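You operate a simulated robot arm through the tools that you are given. There is no shell and no other tool. Be economical: measure what you need, move in short steps, check, and stop when the job is done.

The job below is to be done with a simulated robot arm. You get a single attempt, and the scene is never put back.

## Task
Take the white sock roll and put it on the scrap sheet.
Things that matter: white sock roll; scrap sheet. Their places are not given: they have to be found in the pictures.

The check looks at the end state, three seconds after you hand in, the way a careful person would. Anything else that was tipped, shoved, dropped, spilled or broken makes it a failure. Flat cloth is picked up by pressing the open fingertips on it (5 to 10 N) and closing them slowly along it; thin cloth reads only 2 to 8 mm in the jaws.

## Robot
A 7-joint arm with a two-finger parallel gripper, fixed in place. Base frame: the origin is at the foot of the arm, x ahead of it, y to its left, z up; the work surface is at about z = 680. Readings come in mm, degrees, newtons and seconds.
With the tool pointing down near the work surface it reaches from about 120 to 660 mm from the base axis. Its first joint turns from -66.0 to 66.0 degrees. Payload 2.4 kg.
Tool frame: the origin (TCP) lies between the finger pads and is the grasp point; the fingertips stand 30 mm ahead of it; z points along the fingers, y is the line along which they close. Largest opening 94 mm; finger width 28, thickness 10; the body of the gripper, 50 by 96 mm, starts 55 mm behind the TCP.
Orientation is that of the tool frame in the base frame, as [roll, pitch, yaw] about the fixed x, y, z axes, in that order (R = Rz(yaw) Ry(pitch) Rx(roll)). With the fingers straight down and closing along the base's y, the tool's x points along the base's -x, its y along +y and its z along -z.

## Interface
- The arm moves only by the tool step_arm. Its argument "steps" is a list of rows, each a list of 3 entries, a list of its own where there are three numbers: the shift along the tool's x, y, z in mm, then the turn, a rotation vector about the tool's x, y, z in degrees, then the gripper command, from -1 (shut) to 1 (fully open), values between in proportion. In form: [[[dx, dy, dz], [rx, ry, rz], jaw], ...]. A call has 1 to 20 rows; each row shifts and turns the commanded pose from where the row before left it, along the tool's axes as they then stand. A row lasts 0.2 s, in which the tool goes at most 50 mm and 8.6 degrees; a call with a longer step from one row to the next is refused whole, and so is a gripper value outside its range. Where a pose cannot be reached the arm comes as near as it can. A force on the tool above 40 N (or 10 N above the force at the start of the call, whichever is more), or a blocked arm, ends the call early, and 0.2 s more pass. Each finger travels about 153 mm/s and halts on what it meets, pressing with about 33 N; the grip force reading is that of the motor and also rises with nothing between the fingers. The clock runs only during rows and for 0.2 s after the last one: add rows that do not move to give the fingers time. It gives the time, the measured TCP pose, the force on the tool (base axes), the opening and the grip force at its end, in the units of the frame above (readings bear some noise).
- Cameras (640 x 400 px; columns grow to the right, rows downward): "scene" is fixed at [41.2, 484.2, 1431.1]; the picture's right is [-0.68, -0.73, 0.00], its down [-0.51, 0.48, -0.72] and it looks along [0.52, -0.49, -0.69] (base axes); focal length 326 px, centre (320, 200). "wrist" rides on the gripper at [76, 14, -103] in the tool frame; the picture's right is [-0.18, 0.98, 0.00], its down [-0.75, -0.14, -0.64] and it looks along [-0.63, -0.12, 0.77] (tool axes); focal length 243 px, centre (320, 200).
- get_image(camera): a new picture of that camera. No time passes.
- locate(camera, pixels): there is no depth. For up to 12 entries [column, row, z] of the newest picture of that camera ("zoom" is the newest enlarged one), the place [x, y] in the base frame at which the ray of that pixel passes the height z, good to about 2 mm. No time passes.
- zoom(camera, box): a new picture of the part [left, top, right, bottom] of that camera's present view, enlarged. No time passes.
- job_done(): hands the job in; it is judged then, once.

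Work in short steps. Measure before you move; look again where a grasp or a placing could have gone wrong, and mend it. You have 60 turns and 30 pictures in all, those below and enlarged ones among them. Open the gripper and draw the arm clear of the work before you hand the job in, unless the task says otherwise; then end with one line.

The tools are called after "Emit:" by a JSON object that holds its "fn" and its "kwargs". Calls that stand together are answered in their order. step_arm: Moves the arm, as the interface text tells. Its arguments: {"type":"object","properties":{"steps":{"type":"array","items":{"type":"array"}}},"required":["steps"]} The other tools are called the same way: get_image (camera) takes a picture; locate (camera, pixels) gives the place at which the rays of pixels pass given heights; zoom (camera, box) takes an enlarged picture of a part of a camera's view; job_done () hands the job in.

At the start:

```text
clock: 0.0
position: [407.0, -61.0, 960.7]
ee_rot: [-179.8, 0.0, -180.0]
ft_force: [-0.3, -0.4, 0.3]
gripper_width: 94.1
gripper_force: 0.1
```

scene: 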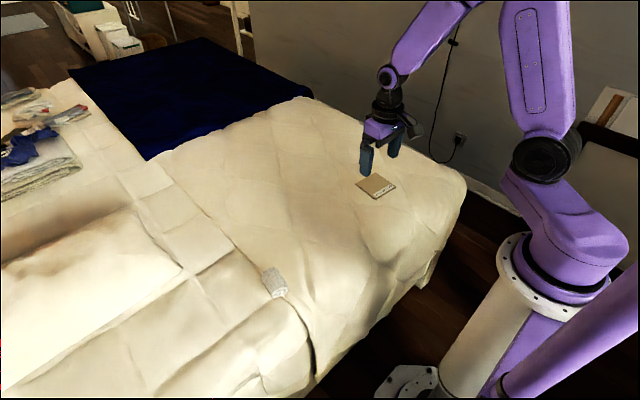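
wrist: 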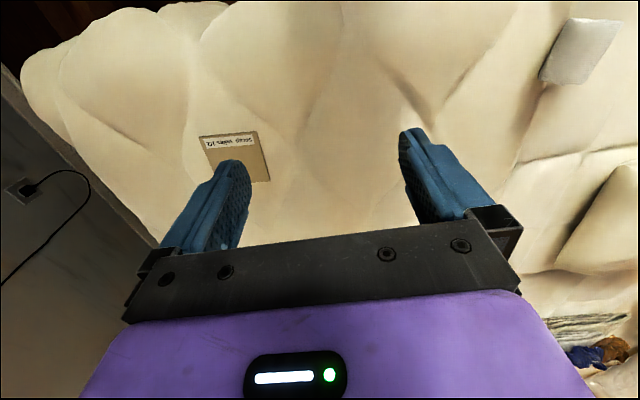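

The scene shows a white roll near (275,283) and a brown labelled sheet near (376,187). I'll zoom in on both.

Emit:
{"fn": "zoom", "kwargs": {"camera": "scene", "box": [235, 250, 315, 310]}}

Emit:
{"fn": "zoom", "kwargs": {"camera": "wrist", "box": [180, 110, 300, 190]}}

Emit:
{"fn": "locate", "kwargs": {"camera": "scene", "pixels": [[263, 270, 690], [279, 268, 690], [271, 298, 690], [287, 293, 690], [275, 283, 700], [355, 183, 682], [377, 174, 682], [396, 187, 682], [375, 199, 682]]}}

```text
6.67 times, centred on (275, 280) of scene
```

zoom: 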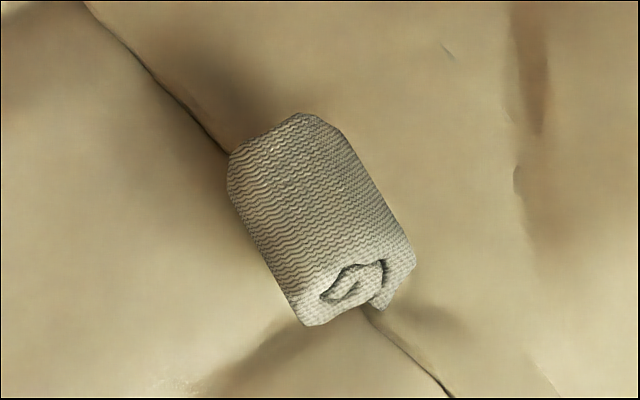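

```text
5.00 times, centred on (240, 150) of wrist
```

zoom: 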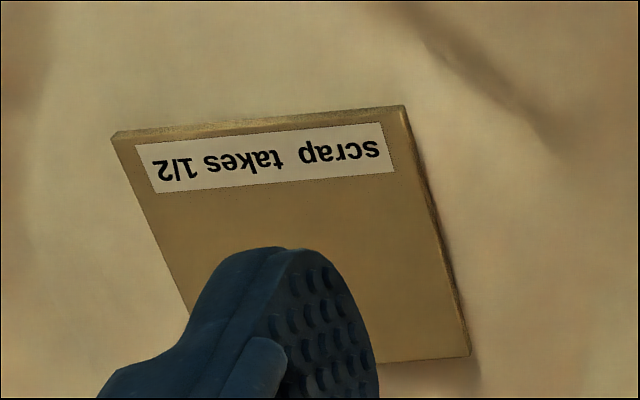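

```text
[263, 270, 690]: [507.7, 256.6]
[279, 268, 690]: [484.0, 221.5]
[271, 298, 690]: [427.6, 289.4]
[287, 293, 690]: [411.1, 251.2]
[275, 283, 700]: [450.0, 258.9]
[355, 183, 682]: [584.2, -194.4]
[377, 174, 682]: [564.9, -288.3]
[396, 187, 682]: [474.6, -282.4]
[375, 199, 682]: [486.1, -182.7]
```

Comparing with the wrist picture gives the heights: the sock is at about (580,50) and the sheet's corners are around (200,137) to (270,181).

Emit:
{"fn": "locate", "kwargs": {"camera": "wrist", "pixels": [[572, 18, 700], [622, 23, 700], [580, 84, 700], [540, 76, 700], [580, 50, 680], [580, 50, 720], [201, 136, 682], [256, 131, 682], [269, 181, 682], [256, 131, 660], [269, 181, 660]]}}

Emit:
{"fn": "locate", "kwargs": {"camera": "scene", "pixels": [[277, 277, 680], [277, 277, 700], [277, 277, 720], [355, 183, 660], [377, 174, 660], [396, 187, 660], [375, 199, 660], [375, 199, 700]]}}

```text
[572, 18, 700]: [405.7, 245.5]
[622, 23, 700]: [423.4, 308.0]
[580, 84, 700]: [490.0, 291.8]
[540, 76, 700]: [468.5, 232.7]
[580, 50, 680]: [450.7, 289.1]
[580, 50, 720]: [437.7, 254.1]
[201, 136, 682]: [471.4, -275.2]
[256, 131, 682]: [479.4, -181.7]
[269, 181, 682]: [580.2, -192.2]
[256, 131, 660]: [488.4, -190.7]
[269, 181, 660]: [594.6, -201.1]
```

```text
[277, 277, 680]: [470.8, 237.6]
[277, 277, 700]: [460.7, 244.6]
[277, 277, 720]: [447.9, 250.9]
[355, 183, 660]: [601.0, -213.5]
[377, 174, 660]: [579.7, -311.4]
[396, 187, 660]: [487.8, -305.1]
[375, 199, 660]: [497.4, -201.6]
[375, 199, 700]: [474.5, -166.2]
```

The sock is near (447,252) with its top at about z 720, and the sheet centre is near (525,-236) at about z 683. I'll move above the sock and look with the wrist camera.

Emit:
{"fn": "step_arm", "kwargs": {"steps": [[[-5, 40, 5], [0, 0, 0], 1], [[-5, 40, 15], [0, 0, 0], 1], [[-5, 40, 15], [0, 0, 0], 1], [[-5, 40, 15], [0, 0, 0], 1], [[-5, 40, 15], [0, 0, 0], 1], [[-5, 40, 15], [0, 0, 0], 1], [[-5, 40, 10], [0, 0, 0], 1], [[0, 33, 10], [0, 0, 0], 1], [[0, 0, 0], [0, 0, 0], 1], [[0, 0, 0], [0, 0, 0], 1]]}}

Emit:
{"fn": "get_image", "kwargs": {"camera": "wrist"}}

```text
clock: 2.2
position: [441.0, 252.3, 859.9]
ee_rot: [-180.0, 0.0, 180.0]
ft_force: [0.0, 0.0, -0.1]
gripper_width: 94.2
gripper_force: 0.2
```

```text
25 pictures are left
```

wrist: 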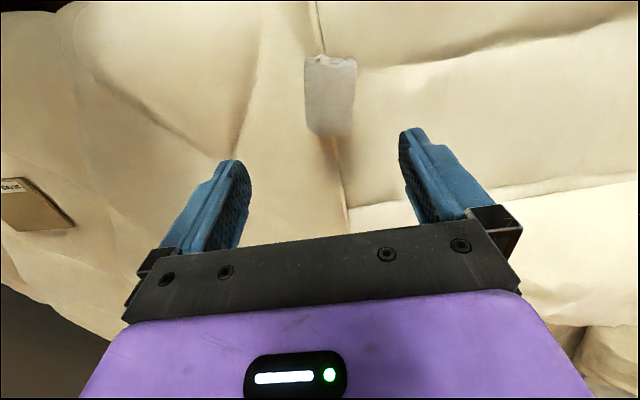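

Now I'll zoom in on the sock at (330,95) to get its axis.

Emit:
{"fn": "zoom", "kwargs": {"camera": "wrist", "box": [280, 40, 392, 150]}}

Emit:
{"fn": "locate", "kwargs": {"camera": "wrist", "pixels": [[305, 60, 715], [356, 60, 715], [310, 130, 715], [349, 133, 715], [330, 95, 720], [330, 95, 700]]}}

Emit:
{"fn": "locate", "kwargs": {"camera": "scene", "pixels": [[275, 280, 720], [275, 280, 710], [275, 280, 700]]}}

```text
3.64 times, centred on (336, 95) of wrist
```

zoom: 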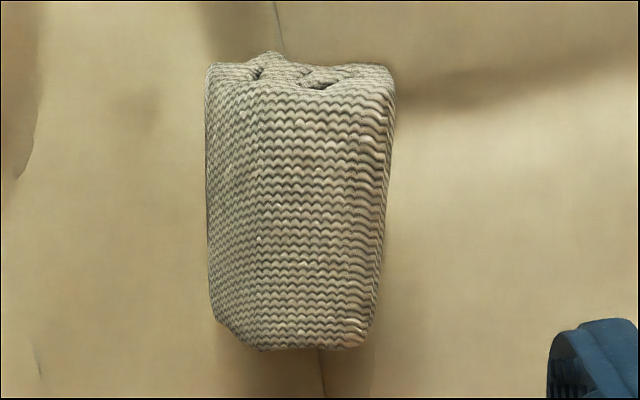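

```text
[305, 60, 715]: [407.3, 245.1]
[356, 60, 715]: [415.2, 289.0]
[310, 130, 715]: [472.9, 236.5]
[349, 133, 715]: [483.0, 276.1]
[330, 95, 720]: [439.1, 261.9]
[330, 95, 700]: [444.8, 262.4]
```

```text
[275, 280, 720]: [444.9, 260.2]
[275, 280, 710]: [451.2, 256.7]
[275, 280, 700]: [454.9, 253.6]
```

The sock's axis runs from about (411,267) to (478,256), roughly 45 mm wide and 70 long. I'll turn 11 degrees, centre on (446,261) and descend to z 730.

Emit:
{"fn": "step_arm", "kwargs": {"steps": [[[-5, 9, 0], [0, 0, 0], 1], [[0, 0, 0], [0, 0, 6], 1], [[0, 0, 10], [0, 0, 5], 1], [[0, 0, 30], [0, 0, 0], 1], [[0, 0, 30], [0, 0, 0], 1], [[0, 0, 30], [0, 0, 0], 1], [[0, 0, 20], [0, 0, 0], 1], [[0, 0, 10], [0, 0, 0], 1], [[0, 0, 0], [0, 0, 0], 1], [[0, 0, 0], [0, 0, 0], 1]]}}

Emit:
{"fn": "get_image", "kwargs": {"camera": "wrist"}}

Emit:
{"fn": "zoom", "kwargs": {"camera": "scene", "box": [215, 215, 343, 315]}}

```text
clock: 4.4
position: [445.0, 260.8, 730.3]
ee_rot: [-179.9, 0.1, 168.9]
ft_force: [0.0, -0.1, -0.5]
gripper_width: 93.9
gripper_force: 0.1
```

```text
23 pictures are left
```

wrist: 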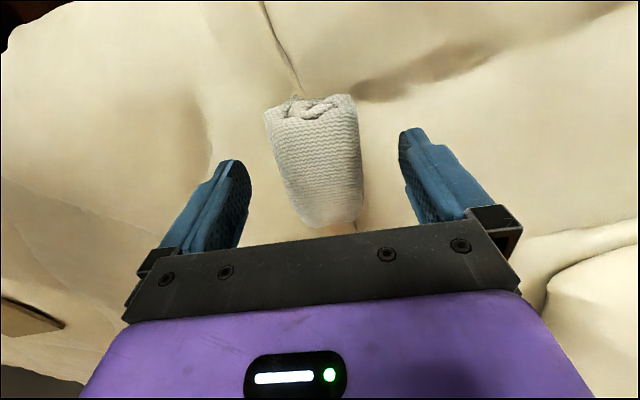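

```text
4.00 times, centred on (279, 265) of scene
```

zoom: 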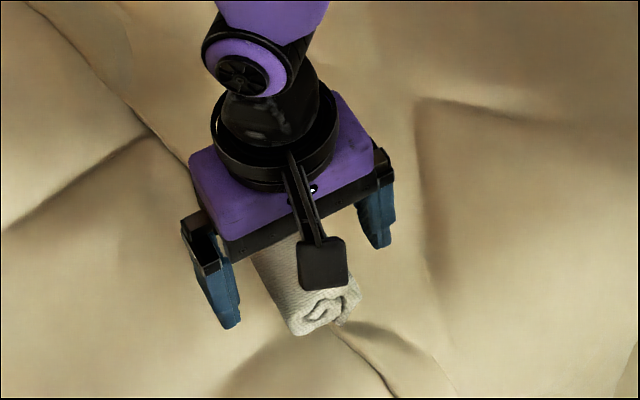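

The sock lies between the fingers. I'll check its centre and ends against the TCP at sock height.

Emit:
{"fn": "locate", "kwargs": {"camera": "wrist", "pixels": [[265, 112, 705], [355, 97, 715], [290, 210, 705], [362, 205, 705], [320, 160, 715], [313, 105, 720], [330, 225, 705], [200, 150, 680], [400, 110, 680]]}}

```text
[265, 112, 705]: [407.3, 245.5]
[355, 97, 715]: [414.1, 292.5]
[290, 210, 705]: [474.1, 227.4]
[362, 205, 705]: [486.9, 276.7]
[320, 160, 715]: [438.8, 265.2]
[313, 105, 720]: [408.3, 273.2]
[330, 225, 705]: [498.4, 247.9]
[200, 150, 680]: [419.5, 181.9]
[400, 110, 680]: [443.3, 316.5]
```

The centre is near (446,260) and the axis about -14 degrees, so I'll add 3 degrees and descend gently towards z 714, watching the force.

Emit:
{"fn": "step_arm", "kwargs": {"steps": [[[0, 0, 4], [0, 0, 3], 1], [[0, 0, 4], [0, 0, 0], 1], [[0, 0, 4], [0, 0, 0], 1], [[0, 0, 3], [0, 0, 0], 1], [[0, 0, 0], [0, 0, 0], 1]]}}

```text
clock: 5.6
position: [447.1, 260.3, 713.6]
ee_rot: [-180.0, 0.1, 166.0]
ft_force: [-0.1, 0.7, 0.9]
gripper_width: 93.8
gripper_force: 0.0
```

There is practically no contact force. I'll close slowly on the sock.

Emit:
{"fn": "step_arm", "kwargs": {"steps": [[[0, 0, 0], [0, 0, 0], 0.6], [[0, 0, 0], [0, 0, 0], 0.3], [[0, 0, 0], [0, 0, 0], 0.1], [[0, 0, 0], [0, 0, 0], -0.1], [[0, 0, 0], [0, 0, 0], -0.25], [[0, 0, 0], [0, 0, 0], -0.4], [[0, 0, 0], [0, 0, 0], -0.4]]}}

```text
clock: 7.2
position: [447.3, 260.4, 714.4]
ee_rot: [-179.9, 0.1, 166.0]
ft_force: [0.7, 0.1, 2.7]
gripper_width: 62.6
gripper_force: 33.2
```

The jaws stopped at 62.6 mm, wider than the ~48 mm I expected, so I'll look before lifting.

Emit:
{"fn": "get_image", "kwargs": {"camera": "wrist"}}

Emit:
{"fn": "zoom", "kwargs": {"camera": "scene", "box": [235, 240, 331, 315]}}

```text
21 pictures are left
```

wrist: 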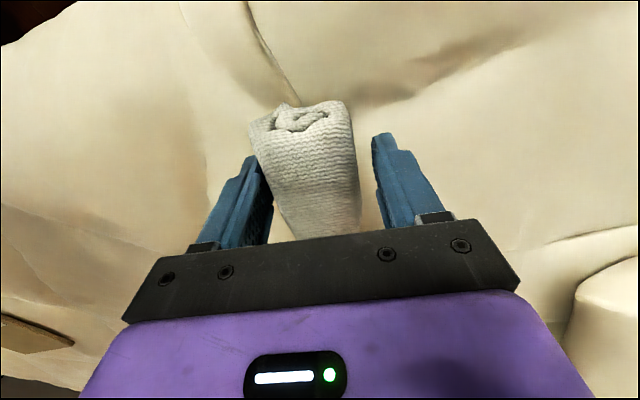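

```text
5.33 times, centred on (283, 278) of scene
```

zoom: 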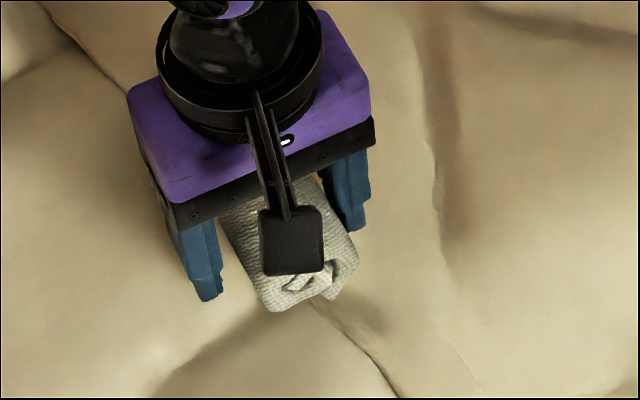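

Neither finger clearly pinches the sock, so they seem to be stopped by the bulging bedding. I'll open a little, rise 7 mm and close again.

Emit:
{"fn": "step_arm", "kwargs": {"steps": [[[0, 0, 0], [0, 0, 0], 0.6], [[0, 0, -4], [0, 0, 0], 0.6], [[0, 0, -3], [0, 0, 0], 0.6], [[0, 0, 0], [0, 0, 0], 0.3], [[0, 0, 0], [0, 0, 0], 0.1], [[0, 0, 0], [0, 0, 0], -0.1], [[0, 0, 0], [0, 0, 0], -0.25], [[0, 0, 0], [0, 0, 0], -0.4], [[0, 0, 0], [0, 0, 0], -0.4]]}}

Emit:
{"fn": "get_image", "kwargs": {"camera": "wrist"}}

```text
clock: 9.2
position: [447.2, 260.5, 721.8]
ee_rot: [180.0, 0.1, 166.0]
ft_force: [0.0, 0.3, 0.0]
gripper_width: 60.0
gripper_force: 32.1
```

```text
19 pictures are left
```

wrist: 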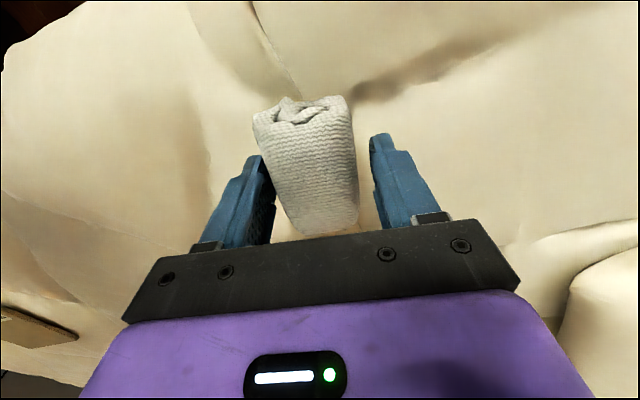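

The force is now near zero at 60 mm with full grip, so the jaws may be holding the sock itself. I'll lift 30 mm slowly and look.

Emit:
{"fn": "step_arm", "kwargs": {"steps": [[[0, 0, 0], [0, 0, 0], -0.5], [[0, 0, -5], [0, 0, 0], -0.5], [[0, 0, -8], [0, 0, 0], -0.5], [[0, 0, -8], [0, 0, 0], -0.5], [[0, 0, -9], [0, 0, 0], -0.5], [[0, 0, 0], [0, 0, 0], -0.5]]}}

Emit:
{"fn": "get_image", "kwargs": {"camera": "wrist"}}

```text
clock: 10.6
position: [447.5, 262.0, 752.3]
ee_rot: [-179.9, 0.1, 166.0]
ft_force: [0.4, -0.4, 0.4]
gripper_width: 60.0
gripper_force: 32.9
```

```text
18 pictures are left
```

wrist: 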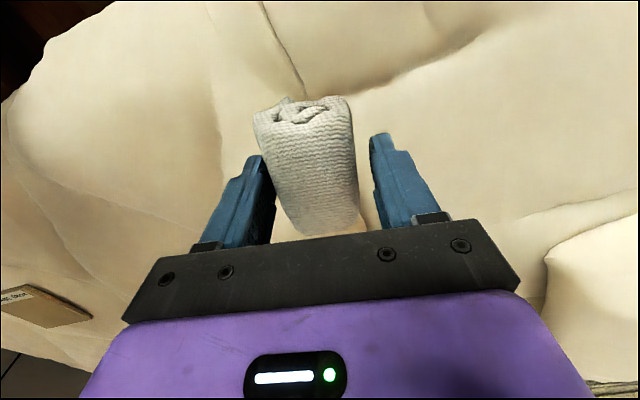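

The sock rose with the gripper, so it's held. I'll lift another 80 mm and carry it over the sheet at about (525,-236).

Emit:
{"fn": "step_arm", "kwargs": {"steps": [[[0, 0, -20], [0, 0, 0], -0.5], [[0, 0, -30], [0, 0, 0], -0.5], [[0, 0, -30], [0, 0, 0], -0.5], [[-14, -33.1, 0], [0, 0, 0], -0.5], [[-14, -33.1, 0], [0, 0, 0], -0.5], [[-14, -33.1, 0], [0, 0, 0], -0.5], [[-14, -33.1, 0], [0, 0, 0], -0.5], [[-14, -33.1, 0], [0, 0, 0], -0.5], [[-14, -33.1, 0], [0, 0, 0], -0.5], [[-14, -33.1, 0], [0, 0, 0], -0.5], [[-14, -33.1, 0], [0, 0, 0], -0.5], [[-14, -33.1, 0], [0, 0, 0], -0.5], [[-14, -33.1, 0], [0, 0, 0], -0.5], [[-14, -33.1, 0], [0, 0, 0], -0.5], [[-14, -33.1, 0], [0, 0, 0], -0.5], [[-14, -33.1, 0], [0, 0, 0], -0.5], [[-14, -33.1, 0], [0, 0, 0], -0.5], [[0, 0, 0], [0, 0, 0], -0.5], [[0, 0, 0], [0, 0, 0], -0.5]]}}

Emit:
{"fn": "get_image", "kwargs": {"camera": "wrist"}}

Emit:
{"fn": "get_image", "kwargs": {"camera": "scene"}}

```text
clock: 14.6
position: [523.6, -237.0, 834.1]
ee_rot: [-180.0, 0.0, 166.0]
ft_force: [-0.7, 0.1, -0.2]
gripper_width: 59.7
gripper_force: 33.6
```

```text
17 pictures are left
```

wrist: 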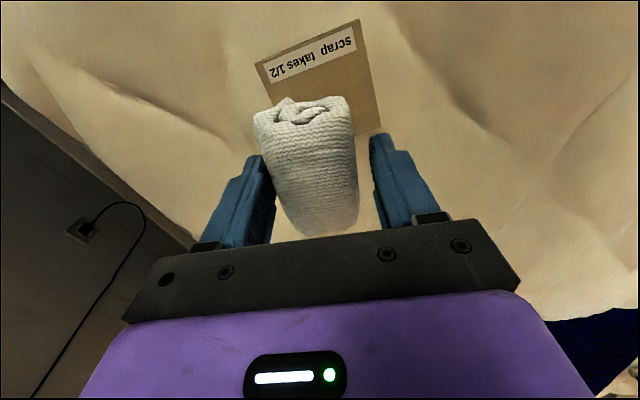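

```text
16 pictures are left
```

scene: 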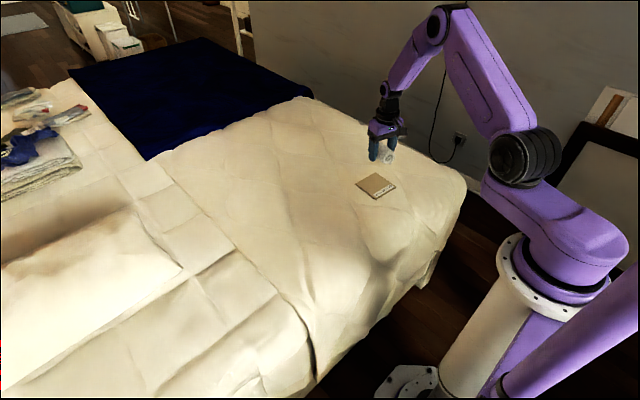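

I'll locate the sheet corners (255,62), (358,20) and (381,128) from this view at a few heights.

Emit:
{"fn": "locate", "kwargs": {"camera": "wrist", "pixels": [[255, 62, 683], [358, 20, 683], [381, 128, 683], [255, 62, 690], [358, 20, 690], [381, 128, 690]]}}

Emit:
{"fn": "locate", "kwargs": {"camera": "scene", "pixels": [[355.5, 183, 686], [377, 173, 686], [396, 186, 686], [376, 199, 686]]}}

```text
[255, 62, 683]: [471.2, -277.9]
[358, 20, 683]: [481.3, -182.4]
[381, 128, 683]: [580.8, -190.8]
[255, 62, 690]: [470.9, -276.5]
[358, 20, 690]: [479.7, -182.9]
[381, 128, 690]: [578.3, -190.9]
```

```text
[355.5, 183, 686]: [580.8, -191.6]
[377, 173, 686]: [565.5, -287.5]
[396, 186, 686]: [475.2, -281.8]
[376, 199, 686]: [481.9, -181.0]
```

The sheet centre is (526,-235) at about z 685, and the TCP is almost over it. I'll make a small correction and descend to z 736.

Emit:
{"fn": "step_arm", "kwargs": {"steps": [[[-1.5, 2.5, 20], [0, 0, 0], -0.5], [[0, 0, 25], [0, 0, 0], -0.5], [[0, 0, 25], [0, 0, 0], -0.5], [[0, 0, 18], [0, 0, 0], -0.5], [[0, 0, 10], [0, 0, 0], -0.5], [[0, 0, 0], [0, 0, 0], -0.5], [[0, 0, 0], [0, 0, 0], -0.5]]}}

Emit:
{"fn": "zoom", "kwargs": {"camera": "scene", "box": [335, 145, 415, 205]}}

Emit:
{"fn": "get_image", "kwargs": {"camera": "wrist"}}

```text
clock: 16.2
position: [526.8, -232.8, 734.4]
ee_rot: [180.0, 0.0, 165.9]
ft_force: [0.8, -0.4, 0.0]
gripper_width: 59.7
gripper_force: 32.7
```

```text
6.67 times, centred on (375, 175) of scene
```

zoom: 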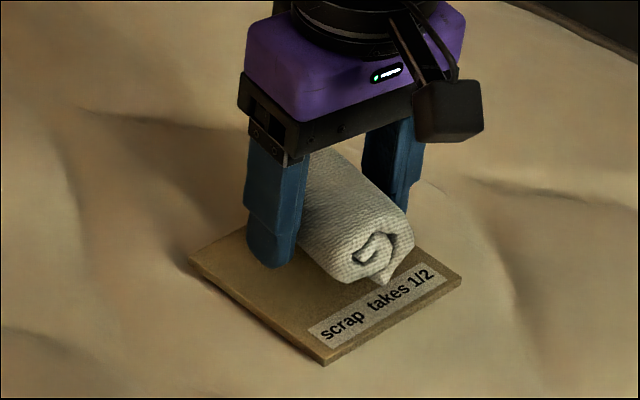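

```text
14 pictures are left
```

wrist: 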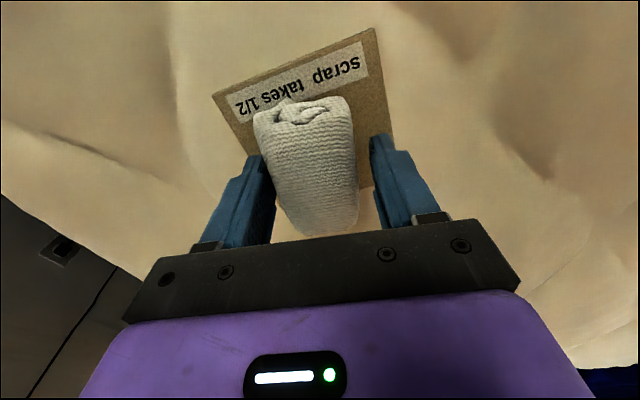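

The sock hovers just above the sheet. I'll check its footprint against the sheet corners in this view.

Emit:
{"fn": "locate", "kwargs": {"camera": "wrist", "pixels": [[253, 115, 712], [350, 97, 712], [300, 232, 712], [358, 220, 712], [212, 95, 686], [375, 28, 686], [393, 140, 686]]}}

```text
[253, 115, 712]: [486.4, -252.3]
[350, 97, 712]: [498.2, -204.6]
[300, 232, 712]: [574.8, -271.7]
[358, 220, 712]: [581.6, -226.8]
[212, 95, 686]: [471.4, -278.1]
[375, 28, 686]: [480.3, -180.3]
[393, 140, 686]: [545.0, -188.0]
```

The sock's centre is about 7 mm too far out in x, so I'll shift back 6 mm and lower in 2 mm steps.

Emit:
{"fn": "step_arm", "kwargs": {"steps": [[[3, 0, 0], [0, 0, 0], -0.5], [[3, 0, 2], [0, 0, 0], -0.5], [[0, 0, 2], [0, 0, 0], -0.5], [[0, 0, 2], [0, 0, 0], -0.5], [[0, 0, 1], [0, 0, 0], -0.5], [[0, 0, 0], [0, 0, 0], -0.5]]}}

Emit:
{"fn": "zoom", "kwargs": {"camera": "scene", "box": [335, 145, 415, 205]}}

```text
clock: 17.6
position: [522.0, -232.4, 727.0]
ee_rot: [-179.9, 0.1, 166.0]
ft_force: [-1.7, -0.1, 9.4]
gripper_width: 59.4
gripper_force: 33.0
```

```text
6.67 times, centred on (375, 175) of scene
```

zoom: 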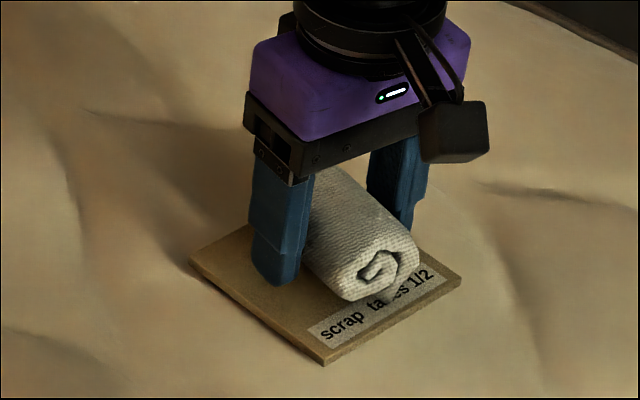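

A 9.4 N contact force shows the sock is resting on the sheet. I'll ease up 1 mm, open slowly and rise.

Emit:
{"fn": "step_arm", "kwargs": {"steps": [[[0, 0, -1], [0, 0, 0], -0.5], [[0, 0, 0], [0, 0, 0], 0.3], [[0, 0, 0], [0, 0, 0], 0.5], [[0, 0, 0], [0, 0, 0], 0.8], [[0, 0, 0], [0, 0, 0], 1], [[0, 0, 0], [0, 0, 0], 1], [[0, 0, -10], [0, 0, 0], 1], [[0, 0, -20], [0, 0, 0], 1], [[0, 0, -30], [0, 0, 0], 1], [[0, 0, -30], [0, 0, 0], 1], [[0, 0, -30], [0, 0, 0], 1], [[20, 30, -20], [0, 0, 0], 1], [[20, 40, 0], [0, 0, 0], 1], [[20, 40, 0], [0, 0, 0], 1], [[20, 40, 0], [0, 0, 0], 1], [[0, 0, 0], [0, 0, 0], 1]]}}

Emit:
{"fn": "get_image", "kwargs": {"camera": "scene"}}

Emit:
{"fn": "zoom", "kwargs": {"camera": "scene", "box": [335, 145, 415, 205]}}

```text
clock: 21.0
position: [479.2, -66.8, 869.5]
ee_rot: [-179.8, 0.1, 166.0]
ft_force: [0.6, 0.6, -0.3]
gripper_width: 94.0
gripper_force: 0.0
```

```text
12 pictures are left
```

scene: 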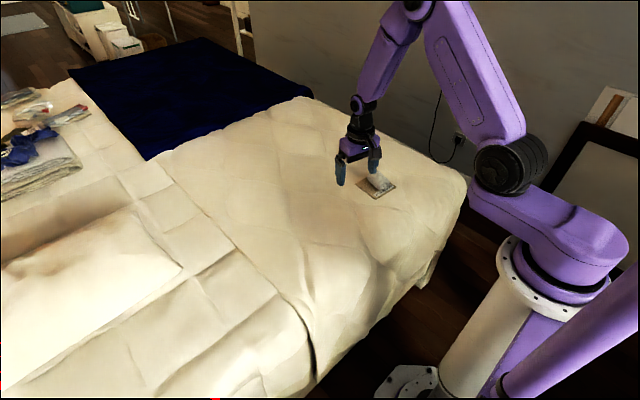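

```text
6.67 times, centred on (375, 175) of scene
```

zoom: 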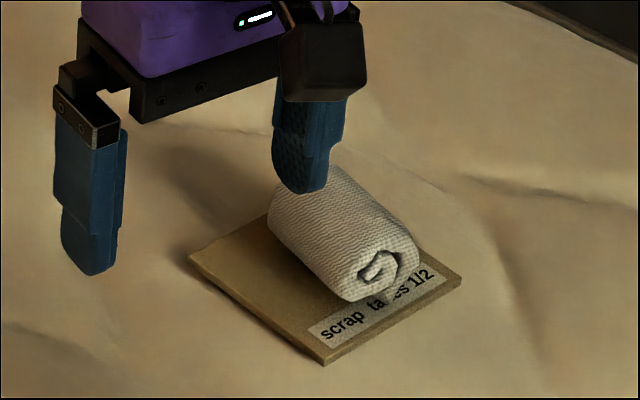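

The sock rests on the sheet but seems close to its far-right edge. I'll check the overhang with the wrist camera.

Emit:
{"fn": "get_image", "kwargs": {"camera": "wrist"}}

Emit:
{"fn": "zoom", "kwargs": {"camera": "wrist", "box": [80, 60, 240, 180]}}

```text
10 pictures are left
```

wrist: 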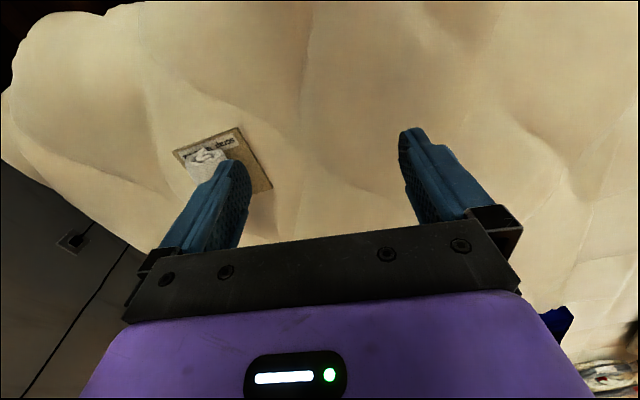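

```text
3.33 times, centred on (160, 120) of wrist
```

zoom: 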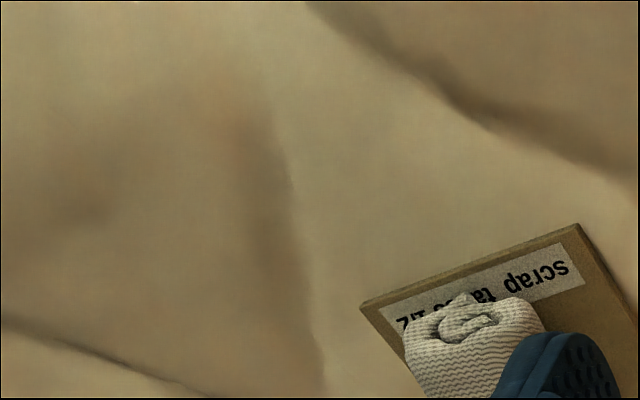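

The finger hides the rest, so I'll go up and over to see the sock from above.

Emit:
{"fn": "step_arm", "kwargs": {"steps": [[[0, 0, -45], [0, 0, 0], 1], [[0, 0, -45], [0, 0, 0], 1], [[4, -36, 0], [0, 0, 0], 1], [[4, -36, 0], [0, 0, 0], 1], [[4, -36, 0], [0, 0, 0], 1], [[4, -36, 0], [0, 0, 0], 1], [[4, -36, 0], [0, 0, 0], 1], [[0, 0, 0], [0, 0, 0], 1], [[0, 0, 0], [0, 0, 0], 1]]}}

Emit:
{"fn": "zoom", "kwargs": {"camera": "wrist", "box": [240, 40, 400, 160]}}

Emit:
{"fn": "zoom", "kwargs": {"camera": "scene", "box": [335, 145, 415, 205]}}

```text
clock: 23.0
position: [415.7, -236.8, 959.3]
ee_rot: [-179.9, 0.1, 166.0]
ft_force: [0.7, -0.1, 0.4]
gripper_width: 93.9
gripper_force: 0.1
```

```text
3.33 times, centred on (320, 100) of wrist
```

zoom: 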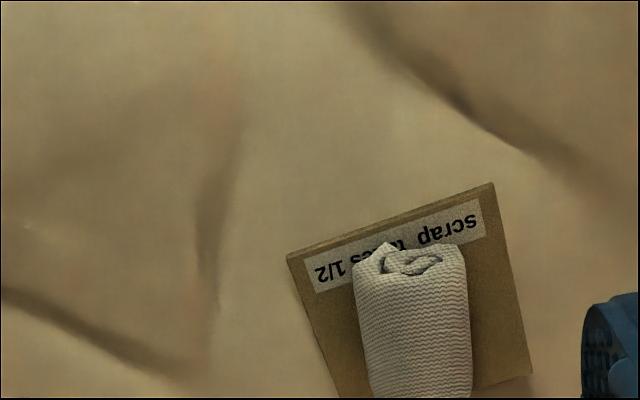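

```text
6.67 times, centred on (375, 175) of scene
```

zoom: 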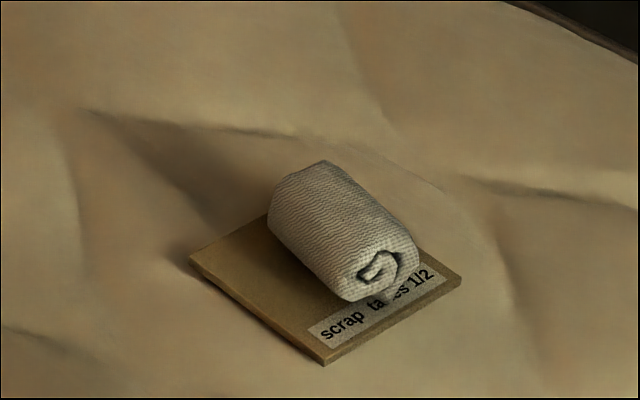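

The near end and sides are within the sheet. I'll check the far end just below that crop.

Emit:
{"fn": "zoom", "kwargs": {"camera": "wrist", "box": [270, 80, 430, 200]}}

```text
3.33 times, centred on (350, 140) of wrist
```

zoom: 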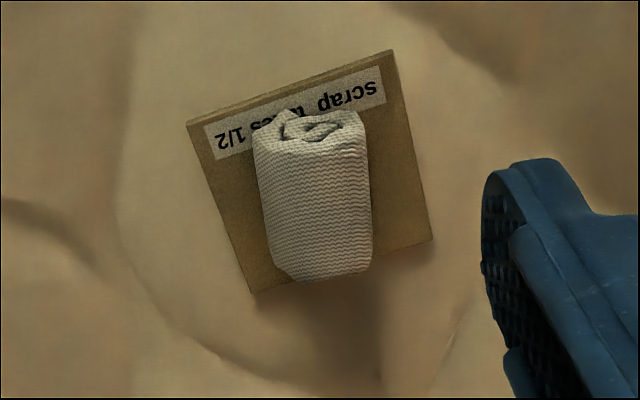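

From above, the sock's footprint lies within the sheet. The far end only appears to meet the edge because of the sock's height. The arm is clear and the gripper open, so I'm handing in.

Emit:
{"fn": "job_done", "kwargs": {}}

```text
The job is handed in.
```

The white sock roll is resting on the scrap sheet; the gripper is open, the arm is clear, and the last pictures showed nothing else disturbed.
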